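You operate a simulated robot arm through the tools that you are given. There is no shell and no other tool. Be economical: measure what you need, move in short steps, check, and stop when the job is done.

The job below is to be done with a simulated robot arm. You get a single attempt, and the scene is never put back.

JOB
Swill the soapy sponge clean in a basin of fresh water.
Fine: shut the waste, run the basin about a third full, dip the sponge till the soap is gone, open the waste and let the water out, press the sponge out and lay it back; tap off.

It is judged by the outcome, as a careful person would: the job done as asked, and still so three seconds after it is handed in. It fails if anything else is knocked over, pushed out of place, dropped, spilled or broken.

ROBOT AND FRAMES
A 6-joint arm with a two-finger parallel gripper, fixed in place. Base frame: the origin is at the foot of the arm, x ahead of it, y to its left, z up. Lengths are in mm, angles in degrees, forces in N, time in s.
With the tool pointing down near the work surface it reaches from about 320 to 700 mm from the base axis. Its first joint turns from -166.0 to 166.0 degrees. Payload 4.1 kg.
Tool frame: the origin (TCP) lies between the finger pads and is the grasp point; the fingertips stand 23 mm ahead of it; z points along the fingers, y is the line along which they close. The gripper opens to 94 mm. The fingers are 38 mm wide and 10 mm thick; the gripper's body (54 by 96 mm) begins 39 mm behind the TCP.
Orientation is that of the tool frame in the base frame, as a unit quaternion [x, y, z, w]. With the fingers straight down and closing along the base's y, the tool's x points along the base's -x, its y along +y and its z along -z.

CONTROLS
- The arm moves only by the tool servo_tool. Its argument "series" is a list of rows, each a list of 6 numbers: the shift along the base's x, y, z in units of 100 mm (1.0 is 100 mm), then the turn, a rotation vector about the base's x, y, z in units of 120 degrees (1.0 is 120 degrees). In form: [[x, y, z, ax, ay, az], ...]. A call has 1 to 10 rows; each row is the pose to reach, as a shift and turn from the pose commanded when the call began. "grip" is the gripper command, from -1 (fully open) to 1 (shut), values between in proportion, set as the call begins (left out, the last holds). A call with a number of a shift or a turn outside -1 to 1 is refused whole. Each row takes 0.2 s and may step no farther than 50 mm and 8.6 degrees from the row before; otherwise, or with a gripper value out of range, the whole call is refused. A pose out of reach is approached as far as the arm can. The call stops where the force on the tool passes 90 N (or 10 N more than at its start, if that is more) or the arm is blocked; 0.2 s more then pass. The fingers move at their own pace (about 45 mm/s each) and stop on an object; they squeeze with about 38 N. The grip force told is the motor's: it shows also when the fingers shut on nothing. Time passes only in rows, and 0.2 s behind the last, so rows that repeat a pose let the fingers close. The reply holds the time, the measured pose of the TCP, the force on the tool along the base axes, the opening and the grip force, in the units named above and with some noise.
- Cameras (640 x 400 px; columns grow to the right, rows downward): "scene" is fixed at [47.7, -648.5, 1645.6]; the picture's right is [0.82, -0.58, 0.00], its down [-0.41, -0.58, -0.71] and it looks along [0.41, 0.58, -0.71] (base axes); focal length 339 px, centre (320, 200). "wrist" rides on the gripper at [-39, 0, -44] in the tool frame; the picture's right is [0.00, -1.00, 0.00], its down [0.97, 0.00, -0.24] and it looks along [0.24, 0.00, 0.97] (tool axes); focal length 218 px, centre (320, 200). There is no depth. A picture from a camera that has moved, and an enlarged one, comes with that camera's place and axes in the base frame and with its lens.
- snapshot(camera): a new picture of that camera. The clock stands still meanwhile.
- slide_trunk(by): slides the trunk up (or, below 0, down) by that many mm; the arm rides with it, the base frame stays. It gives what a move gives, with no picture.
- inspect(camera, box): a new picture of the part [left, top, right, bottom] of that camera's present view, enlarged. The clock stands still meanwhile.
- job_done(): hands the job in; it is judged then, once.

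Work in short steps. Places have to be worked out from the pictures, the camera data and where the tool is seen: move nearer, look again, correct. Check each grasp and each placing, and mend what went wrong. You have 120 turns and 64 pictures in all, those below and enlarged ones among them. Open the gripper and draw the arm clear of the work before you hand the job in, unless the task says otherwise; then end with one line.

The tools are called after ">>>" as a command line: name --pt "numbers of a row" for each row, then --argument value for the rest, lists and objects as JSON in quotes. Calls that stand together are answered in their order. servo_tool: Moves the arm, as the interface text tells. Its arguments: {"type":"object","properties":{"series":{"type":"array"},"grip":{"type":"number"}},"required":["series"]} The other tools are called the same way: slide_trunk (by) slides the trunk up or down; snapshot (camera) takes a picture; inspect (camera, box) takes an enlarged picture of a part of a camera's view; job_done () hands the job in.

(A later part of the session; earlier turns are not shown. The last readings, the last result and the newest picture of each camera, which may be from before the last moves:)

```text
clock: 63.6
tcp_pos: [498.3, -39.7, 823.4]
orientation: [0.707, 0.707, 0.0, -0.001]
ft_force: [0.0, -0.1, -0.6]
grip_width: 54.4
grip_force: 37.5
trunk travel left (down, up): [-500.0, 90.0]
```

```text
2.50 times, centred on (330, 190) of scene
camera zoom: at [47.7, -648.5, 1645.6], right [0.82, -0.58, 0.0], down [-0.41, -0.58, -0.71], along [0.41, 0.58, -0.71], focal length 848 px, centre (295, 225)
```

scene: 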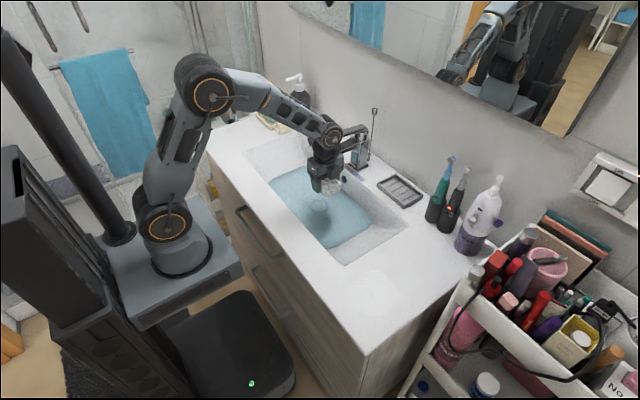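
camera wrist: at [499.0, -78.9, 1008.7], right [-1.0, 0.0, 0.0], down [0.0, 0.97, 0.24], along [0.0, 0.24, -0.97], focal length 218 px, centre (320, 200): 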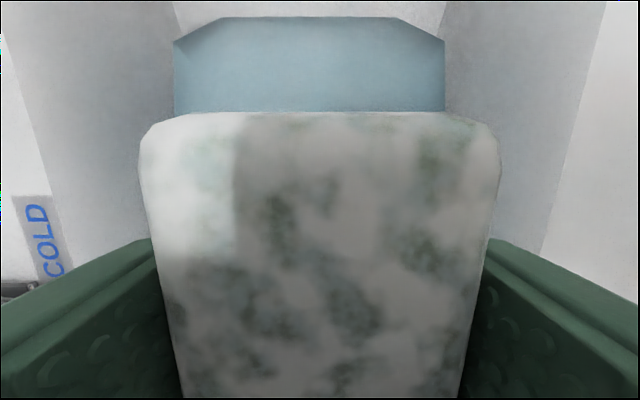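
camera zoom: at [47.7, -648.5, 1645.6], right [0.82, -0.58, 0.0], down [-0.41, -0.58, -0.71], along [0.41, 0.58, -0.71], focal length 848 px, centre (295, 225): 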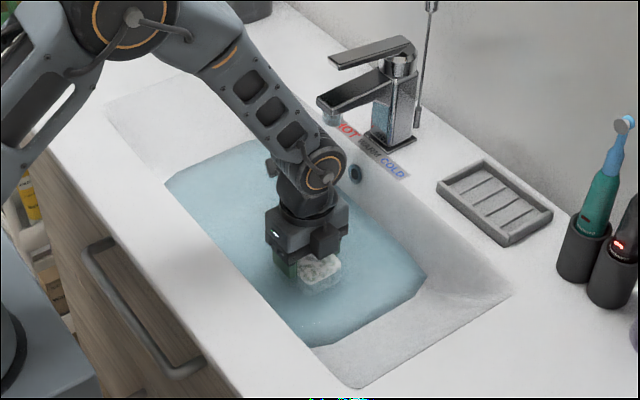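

It is half under. I press slightly lower and swish gently back and forth.

>>> servo_tool --pt "0 0 -0.06 0 0 0" --pt "0 0 -0.1 0 0 0" --pt "0 0.15 -0.1 0 0 0" --pt "0 0 -0.1 0 0 0" --pt "0 -0.15 -0.1 0 0 0" --pt "0 0 -0.1 0 0 0" --pt "0 0.15 -0.1 0 0 0" --pt "0 0 -0.1 0 0 0" --pt "0 -0.15 -0.1 0 0 0" --pt "0 0 -0.1 0 0 0"

>>> snapshot --camera "wrist"

```text
clock: 65.8
tcp_pos: [497.7, -40.3, 813.5]
orientation: [0.708, 0.707, -0.001, -0.001]
ft_force: [-0.3, -0.4, 1.1]
grip_width: 54.6
grip_force: 38.1
trunk travel left (down, up): [-500.0, 90.0]
```

```text
32 pictures are left
camera wrist: at [497.2, -79.6, 857.9], right [-1.0, 0.0, 0.0], down [0.0, 0.97, 0.24], along [0.0, 0.24, -0.97], focal length 218 px, centre (320, 200)
```

wrist: 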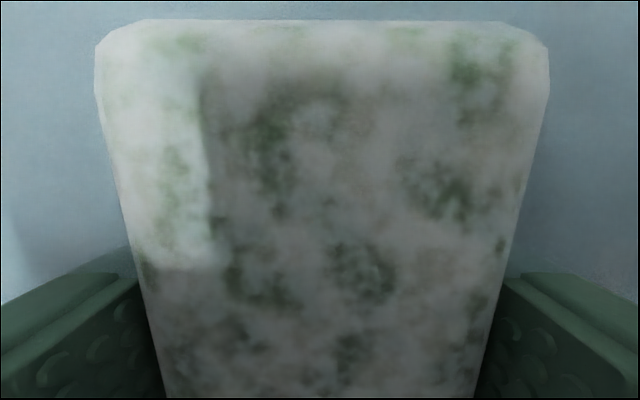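

Sponge touches the floor and is nearly submerged; soap is thinning. I continue swishing, with dips.

>>> servo_tool --pt "0 0.2 0.02 0 0 0" --pt "0 0 0.02 0 0 0" --pt "0 -0.2 0.02 0 0 0" --pt "0 0 0.02 0 0 0" --pt "0 0 0.4 0 0 0" --pt "0 0 0.02 0 0 0" --pt "0 0.2 0.02 0 0 0" --pt "0 -0.1 0.02 0 0 0" --pt "0 0 0.35 0 0 0" --pt "0 0 0.02 0 0 0"

>>> servo_tool --pt "0 0.2 0 0 0 0" --pt "0 0 0 0 0 0" --pt "0 -0.2 0 0 0 0" --pt "0 0 0 0 0 0" --pt "0 0 0.4 0 0 0" --pt "0 0 0 0 0 0" --pt "0 0.2 0 0 0 0" --pt "0 -0.1 0 0 0 0" --pt "0 0 0.35 0 0 0" --pt "0 0 0 0 0 0"

>>> snapshot --camera "wrist"

```text
clock: 68.0
tcp_pos: [499.3, -40.7, 816.5]
orientation: [0.707, 0.707, 0.0, 0.001]
ft_force: [0.9, 0.4, -0.4]
grip_width: 54.5
grip_force: 38.4
trunk travel left (down, up): [-500.0, 90.0]
```

```text
clock: 70.2
tcp_pos: [497.9, -40.1, 817.0]
orientation: [0.707, 0.707, 0.0, 0.0]
ft_force: [0.4, -0.1, 0.0]
grip_width: 54.1
grip_force: 38.0
trunk travel left (down, up): [-500.0, 90.0]
```

```text
31 pictures are left
camera wrist: at [498.9, -78.1, 862.0], right [-1.0, 0.0, 0.0], down [0.0, 0.97, 0.24], along [0.0, 0.24, -0.97], focal length 218 px, centre (320, 200)
```

wrist: 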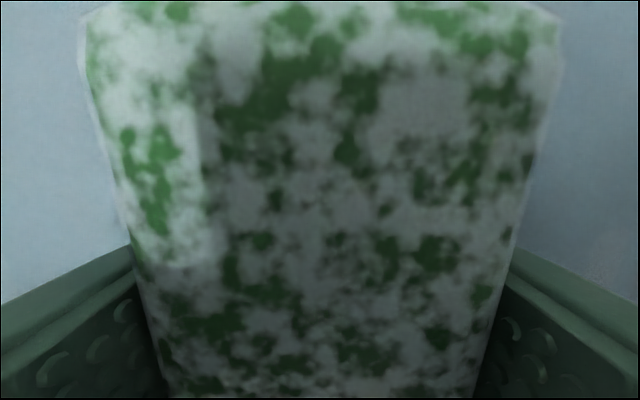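

Soap is coming off (more green). Continue.

>>> servo_tool --pt "0 0.2 0 0 0 0" --pt "0 0 0 0 0 0" --pt "0 -0.2 0 0 0 0" --pt "0 0 0 0 0 0" --pt "0 0.2 0 0 0 0" --pt "0 0 0 0 0 0" --pt "0 -0.2 0 0 0 0" --pt "0 0 0 0 0 0" --pt "0 0.2 0 0 0 0" --pt "0 0 0 0 0 0"

>>> servo_tool --pt "0.15 0 0 0 0 0" --pt "0 0 0 0 0 0" --pt "-0.15 0 0 0 0 0" --pt "0 0 0 0 0 0" --pt "0 0 0.4 0 0 0" --pt "0 0 0 0 0 0" --pt "0 0.2 0 0 0 0" --pt "0 -0.2 0 0 0 0" --pt "0 0.2 0 0 0 0" --pt "0 0 0 0 0 0"

>>> servo_tool --pt "0 0.2 0 0 0 0" --pt "0 0 0 0 0 0" --pt "0 -0.2 0 0 0 0" --pt "0 0 0 0 0 0" --pt "0 0.2 0 0 0 0" --pt "0 0 0 0 0 0" --pt "0 -0.2 0 0 0 0" --pt "0 0 0 0 0 0" --pt "0 0.2 0 0 0 0" --pt "0 0 0 0 0 0"

>>> snapshot --camera "wrist"

```text
clock: 72.4
tcp_pos: [497.1, -38.9, 816.2]
orientation: [0.706, 0.709, 0.0, 0.0]
ft_force: [0.0, -0.1, -0.9]
grip_width: 54.6
grip_force: 38.1
trunk travel left (down, up): [-500.0, 90.0]
```

```text
clock: 74.6
tcp_pos: [499.9, -39.4, 814.5]
orientation: [0.706, 0.708, 0.0, 0.0]
ft_force: [0.1, -0.3, 0.0]
grip_width: 54.5
grip_force: 38.0
trunk travel left (down, up): [-500.0, 90.0]
```

```text
clock: 76.8
tcp_pos: [499.9, -40.1, 816.6]
orientation: [0.706, 0.708, 0.001, -0.001]
ft_force: [-0.3, -0.2, -0.5]
grip_width: 54.5
grip_force: 37.8
trunk travel left (down, up): [-500.0, 90.0]
```

```text
30 pictures are left
camera wrist: at [499.4, -79.1, 860.5], right [-1.0, 0.0, 0.0], down [0.0, 0.97, 0.24], along [0.0, 0.24, -0.97], focal length 218 px, centre (320, 200)
```

wrist: 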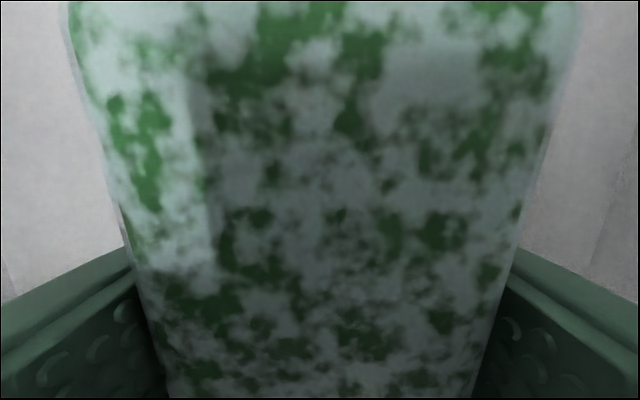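

The surroundings look grey, not blue: I check whether the water level dropped.

>>> inspect --camera "scene" --box '[230, 90, 430, 270]'

```text
2.22 times, centred on (330, 180) of scene
camera zoom: at [47.7, -648.5, 1645.6], right [0.82, -0.58, 0.0], down [-0.41, -0.58, -0.71], along [0.41, 0.58, -0.71], focal length 754 px, centre (298, 244)
```

zoom: 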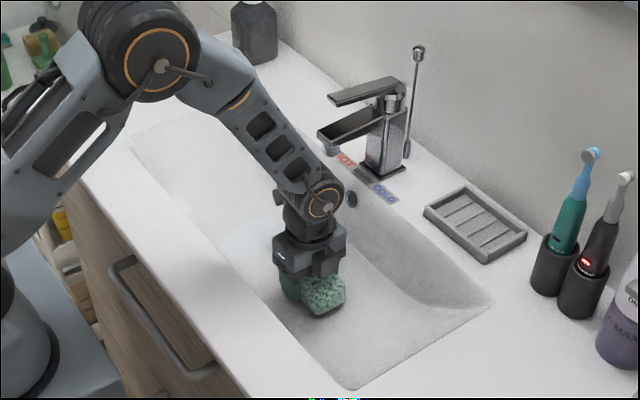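

The waste has opened (rod dropped, water gone) — probably the sponge/fingers nudged the plug while swishing over it. I'll set the sponge down in the basin clear of the plug, shut the waste again, refill, and swill away from the plug.

>>> servo_tool --pt "0 0 0.1 0 0 0" --pt "0 -0.15 0.1 0 0 0" --pt "0 -0.3 0.1 0 0 0" --pt "0 -0.3 0.03 0 0 0"

>>> servo_tool --pt "0 0 0 0 0 0" --pt "0 0 0 0 0 0" --pt "0 0 0 0 0 0" --pt "0 0 0.3 0 0 0" --pt "0 0 0.7 0 0 0" --pt "0 0 1.0 0 0 0" --grip -0.7

>>> servo_tool --pt "0 0 0.4 0 0 0" --pt "0 0 0.8 0 0 0" --pt "0 0 1.0 0 0 0"

>>> snapshot --camera "wrist"

>>> inspect --camera "scene" --box '[230, 90, 430, 270]'

```text
clock: 77.8
tcp_pos: [498.6, -71.3, 819.9]
orientation: [0.708, 0.707, 0.001, 0.0]
ft_force: [0.3, 0.1, -0.8]
grip_width: 54.5
grip_force: 37.6
trunk travel left (down, up): [-500.0, 90.0]
```

```text
clock: 79.2
tcp_pos: [501.0, -69.9, 919.8]
orientation: [0.707, 0.707, 0.0, 0.0]
ft_force: [-0.6, 0.3, 0.7]
grip_width: 79.7
grip_force: 0.1
trunk travel left (down, up): [-500.0, 90.0]
```

```text
clock: 80.0
tcp_pos: [499.8, -70.5, 1018.9]
orientation: [0.708, 0.707, 0.001, -0.001]
ft_force: [0.1, -0.2, 0.3]
grip_width: 80.1
grip_force: 0.0
trunk travel left (down, up): [-500.0, 90.0]
```

```text
28 pictures are left
camera wrist: at [498.6, -109.6, 1064.4], right [-1.0, 0.0, 0.0], down [0.0, 0.97, 0.24], along [0.0, 0.24, -0.97], focal length 218 px, centre (320, 200)
```

wrist: 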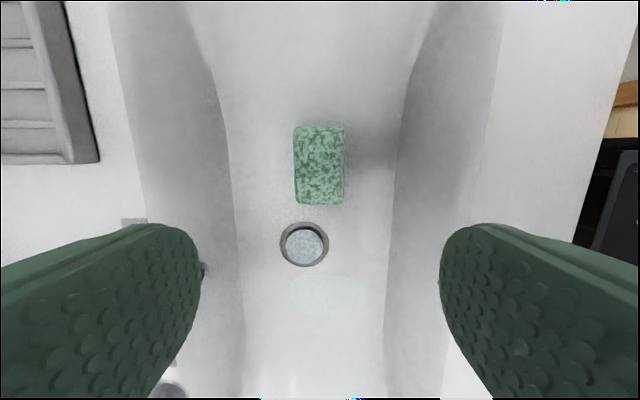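

```text
2.22 times, centred on (330, 180) of scene
camera zoom: at [47.7, -648.5, 1645.6], right [0.82, -0.58, 0.0], down [-0.41, -0.58, -0.71], along [0.41, 0.58, -0.71], focal length 754 px, centre (298, 244)
```

zoom: 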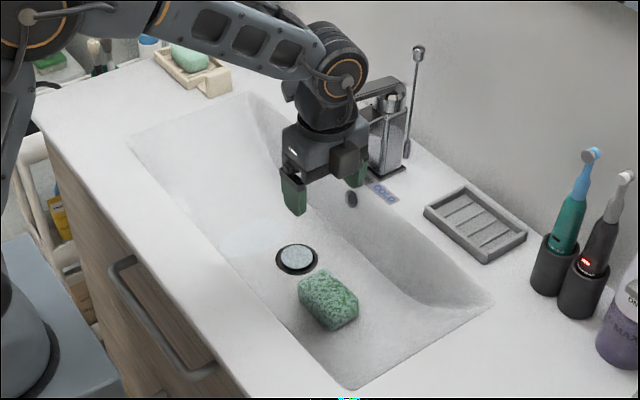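

Waste is open; plug at (520, 19), sponge parked at (500, -90). I turn the tool back and return to the knob.

>>> servo_tool --pt "0 0 0.45 0 0 0.07" --pt "0 0 0.9 0 0 0.14" --pt "0 0.1 1.0 0 0 0.21" --pt "0.1 0.2 1.0 0 0 0.28" --pt "0.2 0.3 1.0 0 0 0.35" --pt "0.3 0.4 1.0 0 0 0.42" --pt "0.4 0.5 1.0 0 0 0.49" --pt "0.6 0.6 1.0 0 0 0.56" --pt "0.8 0.75 1.0 0 0 0.63" --pt "1.0 0.9 1.0 0 0 0.7" --grip -0.06

>>> servo_tool --pt "0.1 0 0.4 0 0 0.05" --pt "0.4 0 0.8 0 0 0.05"

>>> servo_tool --pt "0.1 0 0.0 0 -0.0667 0" --pt "0.2 0.0 0 0 -0.1333 0" --pt "0.3 0.0 0 0 -0.2 0" --pt "0.5 0.0 0 0 -0.2667 0" --pt "0.7 0.0 -0.3 0 -0.3333 0"

>>> snapshot --camera "wrist"

```text
clock: 82.2
tcp_pos: [600.3, 21.0, 1120.8]
orientation: [0.051, 0.999, 0.0, 0.0]
ft_force: [-0.1, -0.4, -0.4]
grip_width: 49.9
grip_force: 0.0
trunk travel left (down, up): [-500.0, 90.0]
```

```text
clock: 82.8
tcp_pos: [638.8, 19.5, 1193.4]
orientation: [0.0, 1.0, -0.001, -0.003]
ft_force: [-0.9, -0.2, 0.8]
grip_width: 49.7
grip_force: 0.1
trunk travel left (down, up): [-500.0, 90.0]
```

```text
clock: 84.0
tcp_pos: [709.8, 20.6, 1166.9]
orientation: [0.0, 0.94, 0.0, 0.342]
ft_force: [0.7, -0.5, -0.5]
grip_width: 49.9
grip_force: 0.1
trunk travel left (down, up): [-500.0, 90.0]
```

```text
26 pictures are left
camera wrist: at [710.4, 21.0, 1226.7], right [0.0, -1.0, 0.0], down [-0.9, 0.0, -0.44], along [0.44, 0.0, -0.9], focal length 218 px, centre (320, 200)
```

wrist: 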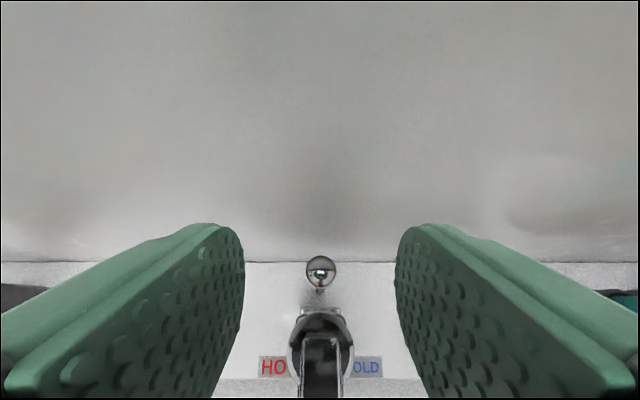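

Knob centred. Descend, grip, pull up 15 mm.

>>> servo_tool --pt "0.06 0 -0.3 0 0 0" --pt "0.14 0 -0.6 0 0 0" --pt "0.19 0 -0.83 0 0 0"

>>> servo_tool --pt "0 0 0 0 0 0" --pt "0 0 0 0 0 0" --pt "0 0 0 0 0 0" --pt "0 0 0 0 0 0" --pt "0 0 0.05 0 0 0" --pt "0 0 0.1 0 0 0" --pt "0 0 0.15 0 0 0" --pt "0 0 0.19 0 0 0" --pt "0 0 0.19 0 0 0" --grip 1

>>> inspect --camera "scene" --box '[230, 90, 430, 270]'

```text
clock: 84.8
tcp_pos: [728.1, 20.5, 1085.7]
orientation: [-0.001, 0.94, 0.0, 0.342]
ft_force: [-0.2, 0.1, -1.0]
grip_width: 49.6
grip_force: 0.1
trunk travel left (down, up): [-500.0, 90.0]
```

```text
clock: 86.8
tcp_pos: [729.2, 20.2, 1096.8]
orientation: [-0.001, 0.942, -0.001, 0.336]
ft_force: [-7.6, 4.1, -31.4]
grip_width: 18.0
grip_force: 45.0
trunk travel left (down, up): [-500.0, 90.0]
```

```text
2.22 times, centred on (330, 180) of scene
camera zoom: at [47.7, -648.5, 1645.6], right [0.82, -0.58, 0.0], down [-0.41, -0.58, -0.71], along [0.41, 0.58, -0.71], focal length 754 px, centre (298, 244)
```

zoom: 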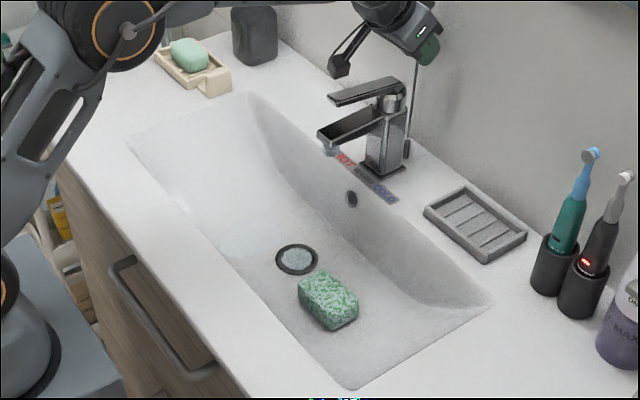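

Plug is flush again. Release, rise, and go to the lever as before.

>>> servo_tool --pt "0 0 0 0 0 0" --pt "0 0 0 0 0 0" --pt "0 0 0 0 0 0" --pt "-0.1 0 0.4 0 0 0" --pt "-0.3 0 0.8 0 0 0" --grip -0.06

>>> servo_tool --pt "-0.3 0 0.2 0 0.0667 0" --pt "-0.6 0 0.2 0 0.1333 0" --pt "-0.9 0 0.1 0 0.2 0" --pt "-1.0 0 0 0 0.2667 0" --pt "-1.0 0 -0.2 0 0.3333 0"

```text
clock: 88.0
tcp_pos: [696.9, 19.6, 1183.5]
orientation: [0.0, 0.94, 0.0, 0.342]
ft_force: [-0.5, -0.7, -0.2]
grip_width: 49.6
grip_force: 0.0
trunk travel left (down, up): [-500.0, 90.0]
```

```text
clock: 89.2
tcp_pos: [597.4, 19.8, 1166.2]
orientation: [0.0, 1.0, 0.0, -0.001]
ft_force: [-0.4, 0.2, -0.5]
grip_width: 49.8
grip_force: 0.0
trunk travel left (down, up): [-500.0, 90.0]
```

Now down onto the lever at (594, 20, 1076), grip, and lift the full 38 mm as before.

>>> servo_tool --pt "-0.02 0 -0.4 0 0 0" --pt "-0.04 0 -0.75 0 0 0" --pt "-0.04 0 -0.91 0 0 0"

>>> servo_tool --pt "0 0 0 0 0 0" --pt "0 0 0 0 0 0" --pt "0 0 0 0 0 0" --pt "0 0 0 0 0 0" --pt "0.01 0 0.1 0 0 0" --pt "0.02 0 0.2 0 0 0" --pt "0.05 0 0.3 0 0 0" --pt "0.07 0 0.38 0 0 0" --pt "0.07 0 0.38 0 0 0" --pt "0.07 0 0.38 0 0 0" --grip 1

>>> inspect --camera "scene" --box '[230, 90, 430, 270]'

```text
clock: 90.0
tcp_pos: [594.3, 19.9, 1076.4]
orientation: [0.0, 1.0, 0.0, 0.0]
ft_force: [0.0, -0.2, -1.5]
grip_width: 49.9
grip_force: 0.0
trunk travel left (down, up): [-500.0, 90.0]
```

```text
clock: 92.2
tcp_pos: [602.7, 20.2, 1110.3]
orientation: [0.0, 1.0, 0.0, -0.001]
ft_force: [4.5, 0.9, -14.7]
grip_width: 25.7
grip_force: 45.0
trunk travel left (down, up): [-500.0, 90.0]
```

```text
2.22 times, centred on (330, 180) of scene
camera zoom: at [47.7, -648.5, 1645.6], right [0.82, -0.58, 0.0], down [-0.41, -0.58, -0.71], along [0.41, 0.58, -0.71], focal length 754 px, centre (298, 244)
```

zoom: 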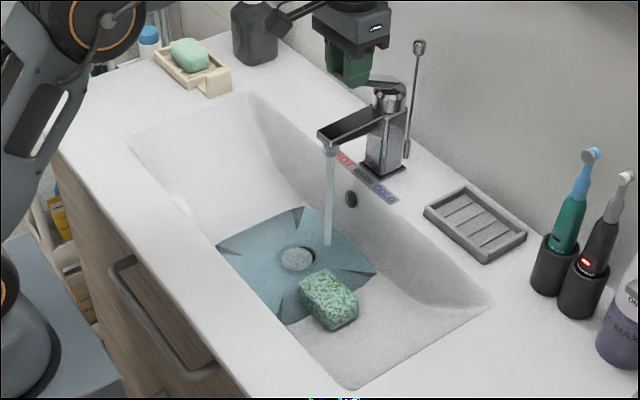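

Filling again. Waiting about 15 s in all before the next look.

>>> servo_tool --pt "0 0 0 0 0 0" --pt "0 0 0 0 0 0" --pt "0 0 0 0 0 0" --pt "0 0 0 0 0 0" --pt "0 0 0 0 0 0" --pt "0 0 0 0 0 0" --pt "0 0 0 0 0 0" --pt "0 0 0 0 0 0" --pt "0 0 0 0 0 0" --pt "0 0 0 0 0 0"

>>> servo_tool --pt "0 0 0 0 0 0" --pt "0 0 0 0 0 0" --pt "0 0 0 0 0 0" --pt "0 0 0 0 0 0" --pt "0 0 0 0 0 0" --pt "0 0 0 0 0 0" --pt "0 0 0 0 0 0" --pt "0 0 0 0 0 0" --pt "0 0 0 0 0 0" --pt "0 0 0 0 0 0"

>>> servo_tool --pt "0 0 0 0 0 0" --pt "0 0 0 0 0 0" --pt "0 0 0 0 0 0" --pt "0 0 0 0 0 0" --pt "0 0 0 0 0 0" --pt "0 0 0 0 0 0" --pt "0 0 0 0 0 0" --pt "0 0 0 0 0 0" --pt "0 0 0 0 0 0" --pt "0 0 0 0 0 0"

>>> servo_tool --pt "0 0 0 0 0 0" --pt "0 0 0 0 0 0" --pt "0 0 0 0 0 0" --pt "0 0 0 0 0 0" --pt "0 0 0 0 0 0" --pt "0 0 0 0 0 0" --pt "0 0 0 0 0 0" --pt "0 0 0 0 0 0" --pt "0 0 0 0 0 0" --pt "0 0 0 0 0 0"

>>> servo_tool --pt "0 0 0 0 0 0" --pt "0 0 0 0 0 0" --pt "0 0 0 0 0 0" --pt "0 0 0 0 0 0" --pt "0 0 0 0 0 0" --pt "0 0 0 0 0 0" --pt "0 0 0 0 0 0" --pt "0 0 0 0 0 0" --pt "0 0 0 0 0 0" --pt "0 0 0 0 0 0"

>>> servo_tool --pt "0 0 0 0 0 0" --pt "0 0 0 0 0 0" --pt "0 0 0 0 0 0" --pt "0 0 0 0 0 0" --pt "0 0 0 0 0 0" --pt "0 0 0 0 0 0" --pt "0 0 0 0 0 0" --pt "0 0 0 0 0 0" --pt "0 0 0 0 0 0" --pt "0 0 0 0 0 0"

>>> servo_tool --pt "0 0 0 0 0 0" --pt "0 0 0 0 0 0" --pt "0 0 0 0 0 0" --pt "0 0 0 0 0 0" --pt "0 0 0 0 0 0" --pt "0 0 0 0 0 0" --pt "0 0 0 0 0 0" --pt "0 0 0 0 0 0" --pt "0 0 0 0 0 0" --pt "0 0 0 0 0 0"

>>> inspect --camera "scene" --box '[230, 110, 430, 270]'

```text
clock: 94.4
tcp_pos: [602.6, 19.7, 1110.9]
orientation: [0.0, 1.0, 0.0, 0.0]
ft_force: [7.5, 1.3, -9.8]
grip_width: 25.5
grip_force: 45.1
trunk travel left (down, up): [-500.0, 90.0]
```

```text
clock: 96.6
tcp_pos: [602.4, 19.6, 1110.9]
orientation: [-0.001, 1.0, 0.0, 0.0]
ft_force: [11.8, 1.4, -4.3]
grip_width: 25.3
grip_force: 45.2
trunk travel left (down, up): [-500.0, 90.0]
```

```text
clock: 98.8
tcp_pos: [601.3, 19.0, 1111.4]
orientation: [0.0, 1.0, 0.0, -0.001]
ft_force: [13.4, 2.0, -2.1]
grip_width: 25.2
grip_force: 45.7
trunk travel left (down, up): [-500.0, 90.0]
```

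```text
clock: 101.0
tcp_pos: [601.8, 20.1, 1110.9]
orientation: [0.0, 1.0, 0.001, -0.001]
ft_force: [12.0, 1.3, -1.2]
grip_width: 25.3
grip_force: 44.5
trunk travel left (down, up): [-500.0, 90.0]
```

```text
clock: 103.2
tcp_pos: [602.4, 20.2, 1111.4]
orientation: [0.0, 1.0, 0.0, -0.001]
ft_force: [11.1, 1.5, -3.0]
grip_width: 25.4
grip_force: 45.4
trunk travel left (down, up): [-500.0, 90.0]
```

```text
clock: 105.4
tcp_pos: [601.1, 19.3, 1111.5]
orientation: [0.0, 1.0, 0.0, -0.001]
ft_force: [9.5, 0.9, -4.2]
grip_width: 25.4
grip_force: 45.2
trunk travel left (down, up): [-500.0, 90.0]
```

```text
clock: 107.6
tcp_pos: [601.9, 19.3, 1111.1]
orientation: [0.001, 1.0, 0.0, 0.0]
ft_force: [9.2, 1.5, -4.4]
grip_width: 25.4
grip_force: 44.7
trunk travel left (down, up): [-500.0, 90.0]
```

```text
2.50 times, centred on (330, 190) of scene
camera zoom: at [47.7, -648.5, 1645.6], right [0.82, -0.58, 0.0], down [-0.41, -0.58, -0.71], along [0.41, 0.58, -0.71], focal length 848 px, centre (295, 225)
```

zoom: 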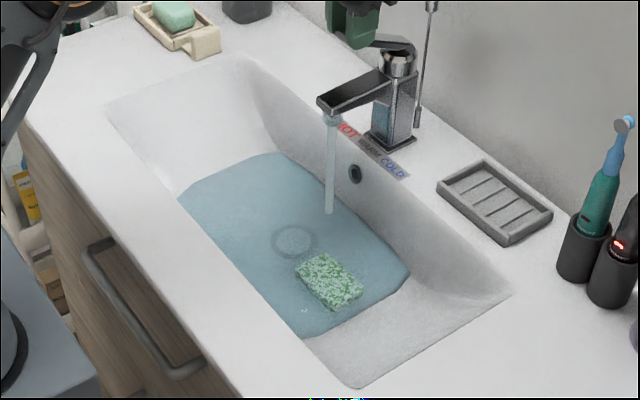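

Level ≈ z 813; the same rate as before needs about 8–9 s more.

>>> servo_tool --pt "0 0 0 0 0 0" --pt "0 0 0 0 0 0" --pt "0 0 0 0 0 0" --pt "0 0 0 0 0 0" --pt "0 0 0 0 0 0" --pt "0 0 0 0 0 0" --pt "0 0 0 0 0 0" --pt "0 0 0 0 0 0" --pt "0 0 0 0 0 0" --pt "0 0 0 0 0 0"

>>> servo_tool --pt "0 0 0 0 0 0" --pt "0 0 0 0 0 0" --pt "0 0 0 0 0 0" --pt "0 0 0 0 0 0" --pt "0 0 0 0 0 0" --pt "0 0 0 0 0 0" --pt "0 0 0 0 0 0" --pt "0 0 0 0 0 0" --pt "0 0 0 0 0 0" --pt "0 0 0 0 0 0"

>>> servo_tool --pt "0 0 0 0 0 0" --pt "0 0 0 0 0 0" --pt "0 0 0 0 0 0" --pt "0 0 0 0 0 0" --pt "0 0 0 0 0 0" --pt "0 0 0 0 0 0" --pt "0 0 0 0 0 0" --pt "0 0 0 0 0 0" --pt "0 0 0 0 0 0" --pt "0 0 0 0 0 0"

>>> servo_tool --pt "0 0 0 0 0 0" --pt "0 0 0 0 0 0" --pt "0 0 0 0 0 0" --pt "0 0 0 0 0 0" --pt "0 0 0 0 0 0" --pt "0 0 0 0 0 0" --pt "0 0 0 0 0 0" --pt "0 0 0 0 0 0"

>>> servo_tool --pt "-0.03 0 -0.1 0 0 0" --pt "-0.05 0 -0.2 0 0 0" --pt "-0.07 0 -0.3 0 0 0" --pt "-0.07 0 -0.38 0 0 0" --pt "-0.07 0 -0.42 0 0 0"

>>> inspect --camera "scene" --box '[230, 110, 430, 270]'

```text
clock: 109.8
tcp_pos: [601.4, 19.8, 1109.8]
orientation: [0.0, 1.0, 0.0, -0.001]
ft_force: [7.3, 1.1, -5.6]
grip_width: 25.2
grip_force: 44.8
trunk travel left (down, up): [-500.0, 90.0]
```

```text
clock: 112.0
tcp_pos: [601.4, 19.1, 1111.0]
orientation: [0.0, 1.0, 0.0, -0.001]
ft_force: [6.6, 0.5, -5.8]
grip_width: 25.4
grip_force: 45.2
trunk travel left (down, up): [-500.0, 90.0]
```

```text
clock: 114.2
tcp_pos: [601.4, 20.3, 1111.0]
orientation: [0.0, 1.0, 0.0, -0.001]
ft_force: [7.3, 0.7, -4.3]
grip_width: 25.0
grip_force: 44.9
trunk travel left (down, up): [-500.0, 90.0]
```

```text
clock: 116.0
tcp_pos: [601.8, 20.6, 1111.1]
orientation: [0.0, 1.0, 0.001, -0.001]
ft_force: [7.4, 0.6, -4.4]
grip_width: 25.5
grip_force: 45.3
trunk travel left (down, up): [-500.0, 90.0]
```

```text
clock: 117.2
tcp_pos: [591.3, 20.7, 1072.8]
orientation: [0.0, 1.0, -0.001, 0.003]
ft_force: [-3.8, 2.5, 33.4]
grip_width: 25.2
grip_force: 45.3
trunk travel left (down, up): [-500.0, 90.0]
```

```text
2.50 times, centred on (330, 190) of scene
camera zoom: at [47.7, -648.5, 1645.6], right [0.82, -0.58, 0.0], down [-0.41, -0.58, -0.71], along [0.41, 0.58, -0.71], focal length 848 px, centre (295, 225)
```

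zoom: 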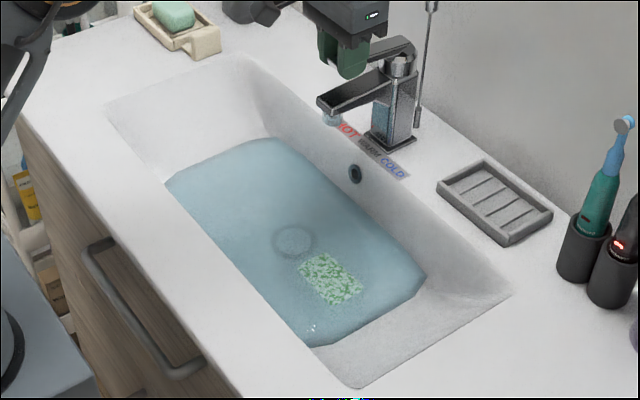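

Tap off with the basin a third full, sponge lying under water. Release, rise, rotate and return over the sponge.

>>> servo_tool --pt "0 0 0.02 0 0 0" --pt "0 0 0.02 0 0 0" --pt "0 0 0.02 0 0 0" --pt "0 0 0.3 0 0 0" --pt "0 0 0.7 0 0 0" --pt "0 0 1.0 0 0 0" --grip -0.06

>>> servo_tool --pt "-0.3 -0.3 0 0 0 -0.07" --pt "-0.6 -0.6 0 0 0 -0.14" --pt "-0.8 -0.9 0 0 0 -0.21" --pt "-0.9 -1.0 0 0 0 -0.28" --pt "-0.92 -1.0 0 0 0 -0.35" --pt "-0.92 -1.0 0 0 0 -0.42" --pt "-0.92 -1.0 0 0 0 -0.49" --pt "-0.92 -1.0 0 0 0 -0.56" --pt "-0.92 -1.0 0 0 0 -0.63" --pt "-0.92 -1.0 0 0 0 -0.7" --grip -0.7

>>> servo_tool --pt "0 0 -0.4 0 0 -0.05" --pt "0 -0.05 -0.8 0 0 -0.05" --pt "0 -0.1 -1.0 0 0 -0.05"

>>> servo_tool --pt "0 0 -0.4 0 0 0" --pt "0 0 -0.8 0 0 0" --pt "0 0 -1.0 0 0 0"

>>> snapshot --camera "wrist"

```text
clock: 118.6
tcp_pos: [594.3, 19.9, 1169.9]
orientation: [-0.001, 1.0, 0.001, 0.001]
ft_force: [-0.2, 0.2, 0.4]
grip_width: 49.7
grip_force: 0.1
trunk travel left (down, up): [-500.0, 90.0]
```

```text
clock: 120.8
tcp_pos: [501.1, -81.4, 1169.1]
orientation: [0.671, 0.742, 0.0, 0.0]
ft_force: [-0.4, 0.8, 1.2]
grip_width: 79.8
grip_force: 0.1
trunk travel left (down, up): [-500.0, 90.0]
```

```text
clock: 121.6
tcp_pos: [502.1, -90.6, 1068.1]
orientation: [0.707, 0.707, -0.001, -0.001]
ft_force: [0.3, 0.0, -0.2]
grip_width: 80.1
grip_force: 0.2
trunk travel left (down, up): [-500.0, 90.0]
```

```text
clock: 122.4
tcp_pos: [501.9, -88.8, 969.5]
orientation: [0.707, 0.707, 0.0, 0.001]
ft_force: [1.0, -0.6, -0.6]
grip_width: 80.2
grip_force: 0.0
trunk travel left (down, up): [-500.0, 90.0]
```

```text
21 pictures are left
camera wrist: at [502.2, -127.5, 1015.1], right [-1.0, 0.0, 0.0], down [0.0, 0.97, 0.24], along [0.0, 0.24, -0.97], focal length 218 px, centre (320, 200)
```

wrist: 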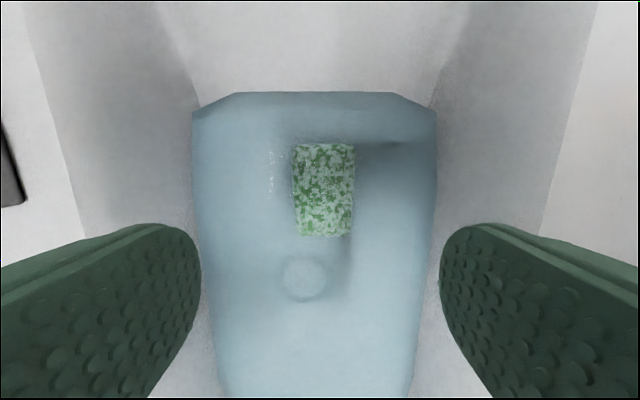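

Sponge at (500, -91), under water. Lower to z≈824 and grip.

>>> servo_tool --pt "-0.02 -0.02 -0.4 0 0 0" --pt "-0.02 -0.02 -0.8 0 0 0" --pt "-0.02 -0.02 -1.0 0 0 0"

>>> servo_tool --pt "0 0 -0.2 0 0 0" --pt "0 0 -0.35 0 0 0" --pt "0 0 -0.45 0 0 0"

>>> servo_tool --pt "0 0 0 0 0 0" --pt "0 0 0 0 0 0" --pt "0 0 0 0 0 0" --pt "0 0 0 0 0 0" --grip 1

>>> servo_tool --pt "0.1 0 0.03 0 0 0" --pt "0.2 0 0.03 0 0 0" --pt "0.1 0 0.03 0 0 0" --pt "0 0 0.03 0 0 0" --pt "-0.1 0 0.03 0 0 0" --pt "0 0 0.03 0 0 0" --pt "0.2 0 0.03 0 0 0" --pt "0 0 0.03 0 0 0" --pt "-0.1 0 0.03 0 0 0" --pt "0 0 0.03 0 0 0"

>>> inspect --camera "scene" --box '[230, 90, 430, 270]'

```text
clock: 123.2
tcp_pos: [499.9, -91.8, 868.8]
orientation: [0.707, 0.707, 0.0, -0.001]
ft_force: [0.2, -0.4, -0.4]
grip_width: 79.9
grip_force: 0.0
trunk travel left (down, up): [-500.0, 90.0]
```

```text
clock: 124.0
tcp_pos: [500.7, -92.9, 825.2]
orientation: [0.707, 0.707, 0.0, 0.0]
ft_force: [-0.4, 0.5, 0.0]
grip_width: 80.2
grip_force: 0.0
trunk travel left (down, up): [-500.0, 90.0]
```

```text
clock: 125.0
tcp_pos: [501.1, -92.1, 825.3]
orientation: [0.707, 0.707, 0.0, 0.0]
ft_force: [0.0, 0.2, -0.1]
grip_width: 54.4
grip_force: 38.2
trunk travel left (down, up): [-500.0, 90.0]
```

```text
clock: 127.2
tcp_pos: [499.9, -92.2, 828.3]
orientation: [0.707, 0.707, 0.0, 0.0]
ft_force: [1.0, 0.0, -0.7]
grip_width: 54.2
grip_force: 37.9
trunk travel left (down, up): [-500.0, 90.0]
```

```text
2.22 times, centred on (330, 180) of scene
camera zoom: at [47.7, -648.5, 1645.6], right [0.82, -0.58, 0.0], down [-0.41, -0.58, -0.71], along [0.41, 0.58, -0.71], focal length 754 px, centre (298, 244)
```

zoom: 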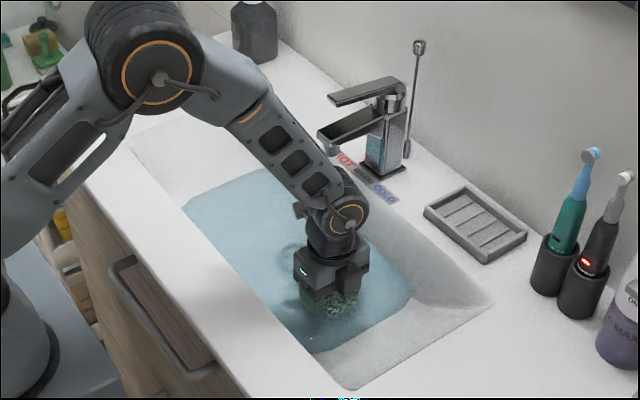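

Gripped, water holding, rod still up. I swill along x and in small dips, staying clear of the plug.

>>> servo_tool --pt "0.15 0 -0.02 0 0 0" --pt "0.3 0 -0.02 0 0 0" --pt "0.1 0 -0.02 0 0 0" --pt "-0.1 0 -0.02 0 0 0" --pt "0.1 0 -0.02 0 0 0" --pt "0.3 0 -0.02 0 0 0" --pt "0.1 0 -0.02 0 0 0" --pt "0 0 0.35 0 0 0" --pt "0 0 -0.02 0 0 0" --pt "0 0 -0.02 0 0 0"

>>> servo_tool --pt "0.15 0 0 0 0 0" --pt "0.3 0 0 0 0 0" --pt "0.1 0 0 0 0 0" --pt "-0.1 0 0 0 0 0" --pt "0.1 0 0 0 0 0" --pt "0.3 0 0 0 0 0" --pt "0.1 0 0 0 0 0" --pt "0 0 0.35 0 0 0" --pt "0 0 0 0 0 0" --pt "0 0 0 0 0 0"

>>> servo_tool --pt "0.15 0 0 0 0 0" --pt "0.3 0 0 0 0 0" --pt "0.1 0 0 0 0 0" --pt "-0.1 0 0 0 0 0" --pt "0.1 0 0 0 0 0" --pt "0.3 0 0 0 0 0" --pt "0.1 0 0 0 0 0" --pt "0 0 0.35 0 0 0" --pt "0 0 0 0 0 0" --pt "0 0 0 0 0 0"

>>> snapshot --camera "wrist"

```text
clock: 129.4
tcp_pos: [497.8, -95.0, 826.4]
orientation: [0.707, 0.707, 0.0, 0.0]
ft_force: [0.4, -1.2, -0.4]
grip_width: 54.3
grip_force: 37.7
trunk travel left (down, up): [-500.0, 90.0]
```

```text
clock: 131.6
tcp_pos: [498.4, -93.1, 825.1]
orientation: [0.708, 0.707, 0.0, 0.0]
ft_force: [-0.2, 0.1, -0.3]
grip_width: 54.3
grip_force: 37.9
trunk travel left (down, up): [-500.0, 90.0]
```

```text
clock: 133.8
tcp_pos: [500.2, -92.6, 827.7]
orientation: [0.706, 0.708, 0.0, -0.001]
ft_force: [-0.5, 0.0, -0.8]
grip_width: 54.5
grip_force: 37.9
trunk travel left (down, up): [-500.0, 90.0]
```

```text
19 pictures are left
camera wrist: at [500.1, -130.8, 872.3], right [-1.0, 0.0, 0.0], down [0.0, 0.97, 0.24], along [0.0, 0.24, -0.97], focal length 218 px, centre (320, 200)
```

wrist: 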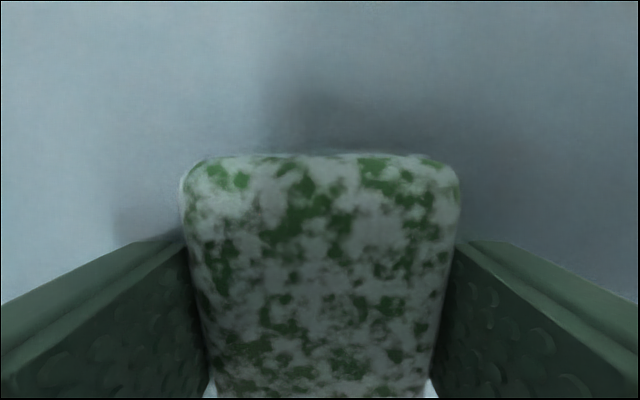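

Not much change. I try fuller dips: right out of the water and back under, several times.

>>> servo_tool --pt "0 0 0.3 0 0 0" --pt "0 0 0.6 0 0 0" --pt "0 0 0.3 0 0 0" --pt "0 0 0 0 0 0" --pt "0 0 -0.04 0 0 0" --pt "0 0 0.3 0 0 0" --pt "0 0 0.6 0 0 0" --pt "0 0 0.3 0 0 0" --pt "0 0 0 0 0 0" --pt "0 0 -0.05 0 0 0"

>>> servo_tool --pt "0 0 0.3 0 0 0" --pt "0 0 0.6 0 0 0" --pt "0 0 0.3 0 0 0" --pt "0 0 0 0 0 0" --pt "0 0 0 0 0 0" --pt "0 0 0.3 0 0 0" --pt "0 0 0.6 0 0 0" --pt "0 0 0.3 0 0 0" --pt "0 0 0 0 0 0" --pt "0 0 -0.02 0 0 0"

>>> snapshot --camera "wrist"

```text
clock: 136.0
tcp_pos: [498.9, -92.7, 825.4]
orientation: [0.707, 0.707, 0.002, 0.003]
ft_force: [-5.1, -0.1, 34.8]
grip_width: 54.4
grip_force: 37.9
trunk travel left (down, up): [-500.0, 90.0]
```

```text
clock: 138.2
tcp_pos: [501.5, -94.3, 824.0]
orientation: [0.707, 0.707, 0.003, 0.005]
ft_force: [-3.6, -2.4, 47.3]
grip_width: 54.6
grip_force: 37.6
trunk travel left (down, up): [-500.0, 90.0]
```

```text
18 pictures are left
camera wrist: at [499.9, -133.2, 868.5], right [-1.0, 0.0, -0.01], down [0.0, 0.97, 0.24], along [0.01, 0.24, -0.97], focal length 218 px, centre (320, 200)
```

wrist: 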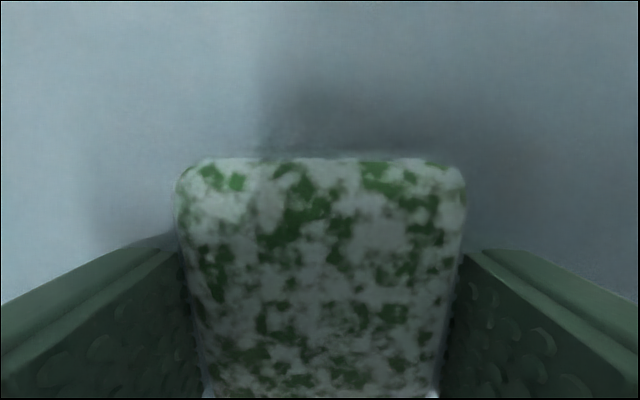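

Fingertips are on the sloping floor there, and the soap barely changes. I move to the flatter, deeper floor (still clear of the plug) and work the sponge by releasing and squeezing under water.

>>> servo_tool --pt "0 0 0.15 0 0 0" --pt "-0.05 0.15 0.15 0 0 0" --pt "-0.05 0.15 0.06 0 0 0" --pt "-0.05 0.15 0.02 0 0 0"

>>> servo_tool --pt "0 0 0 0 0 0" --pt "0 0 0 0 0 0" --pt "0 0 0 0 0 0" --grip -0.4

>>> servo_tool --pt "0 0 0 0 0 0" --pt "0 0 0 0 0 0" --pt "0 0 0 0 0 0" --pt "0 0 0 0 0 0" --grip 1

>>> servo_tool --pt "0 0 0 0 0 0" --pt "0 0 0 0 0 0" --pt "0 0 0 0 0 0" --grip -0.4

>>> servo_tool --pt "0 0 0 0 0 0" --pt "0 0 0 0 0 0" --pt "0 0 0 0 0 0" --pt "0 0 0 0 0 0" --grip 1

>>> snapshot --camera "wrist"

```text
clock: 139.2
tcp_pos: [493.3, -78.2, 822.7]
orientation: [0.708, 0.706, 0.002, 0.002]
ft_force: [-4.1, 2.2, 25.2]
grip_width: 54.2
grip_force: 38.2
trunk travel left (down, up): [-500.0, 90.0]
```

```text
clock: 140.0
tcp_pos: [495.7, -77.8, 821.2]
orientation: [0.707, 0.707, 0.0, 0.001]
ft_force: [0.8, 0.2, -0.7]
grip_width: 65.9
grip_force: 0.0
trunk travel left (down, up): [-500.0, 90.0]
```

```text
clock: 141.0
tcp_pos: [495.6, -77.0, 821.3]
orientation: [0.707, 0.707, 0.0, 0.001]
ft_force: [0.4, 0.3, 0.8]
grip_width: 54.2
grip_force: 37.4
trunk travel left (down, up): [-500.0, 90.0]
```

```text
clock: 141.8
tcp_pos: [494.8, -77.4, 820.4]
orientation: [0.707, 0.707, 0.0, 0.0]
ft_force: [-0.1, 1.3, -0.3]
grip_width: 65.5
grip_force: 0.0
trunk travel left (down, up): [-500.0, 90.0]
```

```text
clock: 142.8
tcp_pos: [493.1, -76.8, 821.3]
orientation: [0.707, 0.707, 0.0, 0.0]
ft_force: [-0.7, -0.3, 0.4]
grip_width: 54.1
grip_force: 38.3
trunk travel left (down, up): [-500.0, 90.0]
```

```text
17 pictures are left
camera wrist: at [494.7, -116.1, 865.6], right [-1.0, 0.0, 0.0], down [0.0, 0.97, 0.24], along [0.0, 0.24, -0.97], focal length 218 px, centre (320, 200)
```

wrist: 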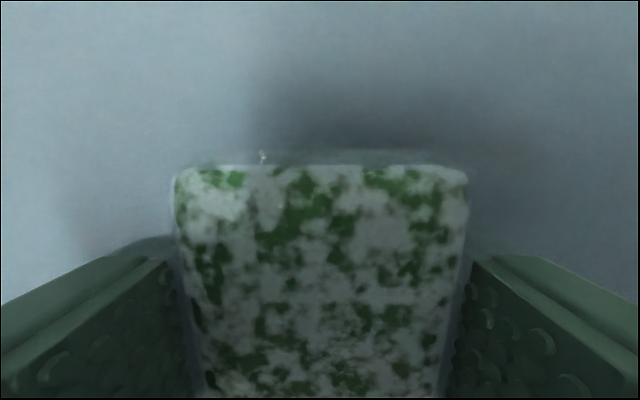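

The pattern isn't changing with gentle work. I try brisker swilling along x, just off the floor.

>>> servo_tool --pt "0.2 0 0.03 0 0 0" --pt "0.5 0 0.03 0 0 0" --pt "0.1 0 0.03 0 0 0" --pt "-0.15 0 0.03 0 0 0" --pt "0.25 0 0.03 0 0 0" --pt "0.5 0 0.03 0 0 0" --pt "0.1 0 0.03 0 0 0" --pt "-0.15 0 0.03 0 0 0" --pt "0.25 0 0.03 0 0 0" --pt "0.5 0 0.03 0 0 0"

>>> servo_tool --pt "-0.4 0 0 0 0 0" --pt "-0.65 0 0 0 0 0" --pt "-0.25 0 0 0 0 0" --pt "0 0 0 0 0 0" --pt "-0.4 0 0 0 0 0" --pt "-0.65 0 0 0 0 0" --pt "-0.25 0 0 0 0 0" --pt "0 0 0 0 0 0" --pt "-0.4 0 0 0 0 0" --pt "-0.5 0 0 0 0 0"

>>> snapshot --camera "wrist"

```text
clock: 145.0
tcp_pos: [544.9, -79.6, 826.1]
orientation: [0.707, 0.707, -0.001, 0.001]
ft_force: [0.0, 0.0, -1.2]
grip_width: 54.3
grip_force: 37.4
trunk travel left (down, up): [-500.0, 90.0]
```

```text
clock: 147.2
tcp_pos: [496.7, -76.5, 824.9]
orientation: [0.707, 0.707, 0.0, 0.0]
ft_force: [-0.2, 0.1, -0.8]
grip_width: 54.4
grip_force: 37.7
trunk travel left (down, up): [-500.0, 90.0]
```

```text
16 pictures are left
camera wrist: at [494.8, -115.7, 869.7], right [-1.0, 0.0, 0.0], down [0.0, 0.97, 0.24], along [0.0, 0.24, -0.97], focal length 218 px, centre (320, 200)
```

wrist: 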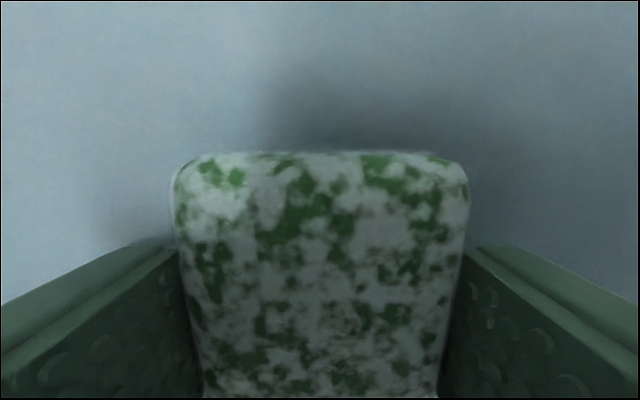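

Still unchanged; the sponge may be saturated with soapy water. I lift it out over the basin while gripping it, see if it drains, then dip again.

>>> servo_tool --pt "0 0 0.4 0 0 0" --pt "0 0 0.8 0 0 0" --pt "0 0 0.8 0 0 0" --pt "0 0 0.8 0 0 0" --pt "0 0 0.8 0 0 0" --pt "0 0 0.8 0 0 0" --pt "0 0 0.8 0 0 0"

>>> inspect --camera "scene" --box '[270, 150, 390, 250]'

```text
clock: 148.8
tcp_pos: [495.3, -75.6, 904.5]
orientation: [0.707, 0.707, 0.0, -0.001]
ft_force: [0.1, 0.4, -1.0]
grip_width: 54.5
grip_force: 38.8
trunk travel left (down, up): [-500.0, 90.0]
```

```text
4.00 times, centred on (330, 200) of scene
camera zoom: at [47.7, -648.5, 1645.6], right [0.82, -0.58, 0.0], down [-0.41, -0.58, -0.71], along [0.41, 0.58, -0.71], focal length 1356 px, centre (280, 200)
```

zoom: 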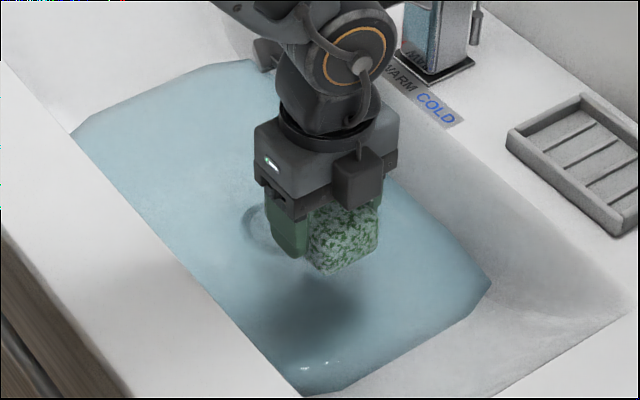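

I take a close look at the sponge out of the water, to compare with the earlier view.

>>> snapshot --camera "wrist"

```text
14 pictures are left
camera wrist: at [495.6, -114.5, 950.0], right [-1.0, 0.0, 0.0], down [0.0, 0.97, 0.24], along [0.0, 0.24, -0.97], focal length 218 px, centre (320, 200)
```

wrist: 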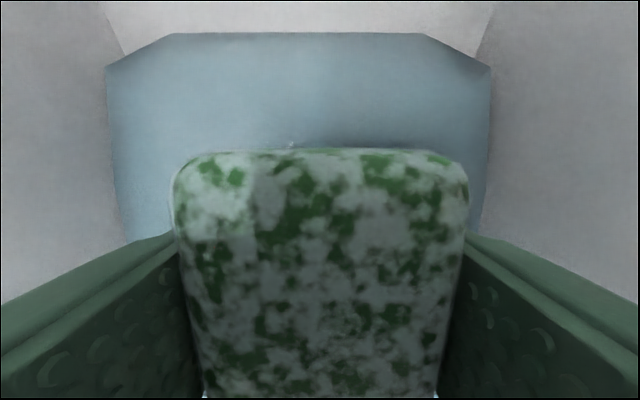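

The soap looks the same as when it was first soaked: it seems it must be pressed out and re-soaked. I'll lay it on the basin floor under water and press it down with the closed fingers.

>>> servo_tool --pt "0 0.03 -0.4 0 0 0" --pt "0 0.05 -0.7 0 0 0" --pt "0 0.05 -0.81 0 0 0"

>>> servo_tool --pt "0 0 0 0 0 0" --pt "0 0 0 0 0 0" --pt "0 0 0 0 0 0" --pt "0 0 0.3 0 0 0" --pt "0 0 0.6 0 0 0" --grip -0.6

>>> servo_tool --pt "0 0 0 0 0 0" --pt "0 0 0 0 0 0" --pt "0 0 0 0 0 0" --pt "0 0 0 0 0 0" --pt "0 0.05 0 0 0 0" --pt "0 0.05 -0.2 0 0 0" --pt "0 0.05 -0.28 0 0 0" --pt "0 0.05 -0.34 0 0 0" --grip 1

```text
clock: 149.6
tcp_pos: [495.3, -71.5, 822.5]
orientation: [0.707, 0.707, 0.0, 0.001]
ft_force: [0.6, -0.6, -1.5]
grip_width: 54.1
grip_force: 37.5
trunk travel left (down, up): [-500.0, 90.0]
```

```text
clock: 150.8
tcp_pos: [494.9, -73.4, 884.1]
orientation: [0.707, 0.707, 0.001, 0.0]
ft_force: [0.0, -0.1, 0.1]
grip_width: 75.4
grip_force: 0.0
trunk travel left (down, up): [-500.0, 90.0]
```

```text
clock: 152.6
tcp_pos: [494.6, -70.5, 852.4]
orientation: [0.707, 0.708, 0.002, 0.003]
ft_force: [-6.0, 2.2, 35.0]
grip_width: 0.2
grip_force: 37.6
trunk travel left (down, up): [-500.0, 90.0]
```

Contact with 35 N at tip ≈ 829. I press a little harder, and release and press a few times.

>>> servo_tool --pt "0 0 -0.03 0 0 0" --pt "0 0 -0.03 0 0 0" --pt "0 0 0.1 0 0 0" --pt "0 0 0.1 0 0 0" --pt "0 0 -0.02 0 0 0" --pt "0 0 -0.02 0 0 0" --pt "0 0 0.1 0 0 0" --pt "0 0 -0.02 0 0 0" --pt "0 0 -0.02 0 0 0"

>>> servo_tool --pt "0 0 0.4 0 0 0" --pt "0 0 0.8 0 0 0" --pt "0 0 1.0 0 0 0" --grip -0.6

>>> snapshot --camera "wrist"

```text
clock: 154.6
tcp_pos: [494.0, -67.8, 853.0]
orientation: [0.707, 0.707, 0.003, 0.004]
ft_force: [-10.7, -2.9, 66.7]
grip_width: 0.0
grip_force: 38.3
trunk travel left (down, up): [-500.0, 90.0]
```

```text
clock: 155.4
tcp_pos: [495.9, -69.6, 946.8]
orientation: [0.707, 0.707, -0.001, -0.001]
ft_force: [0.3, -0.8, 0.6]
grip_width: 68.8
grip_force: 0.1
trunk travel left (down, up): [-500.0, 90.0]
```

```text
13 pictures are left
camera wrist: at [494.3, -108.5, 991.1], right [-1.0, 0.0, 0.0], down [0.0, 0.97, 0.24], along [0.0, 0.24, -0.97], focal length 218 px, centre (320, 200)
```

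wrist: 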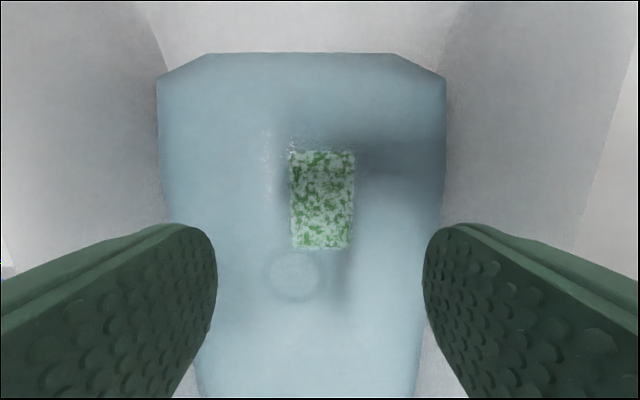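

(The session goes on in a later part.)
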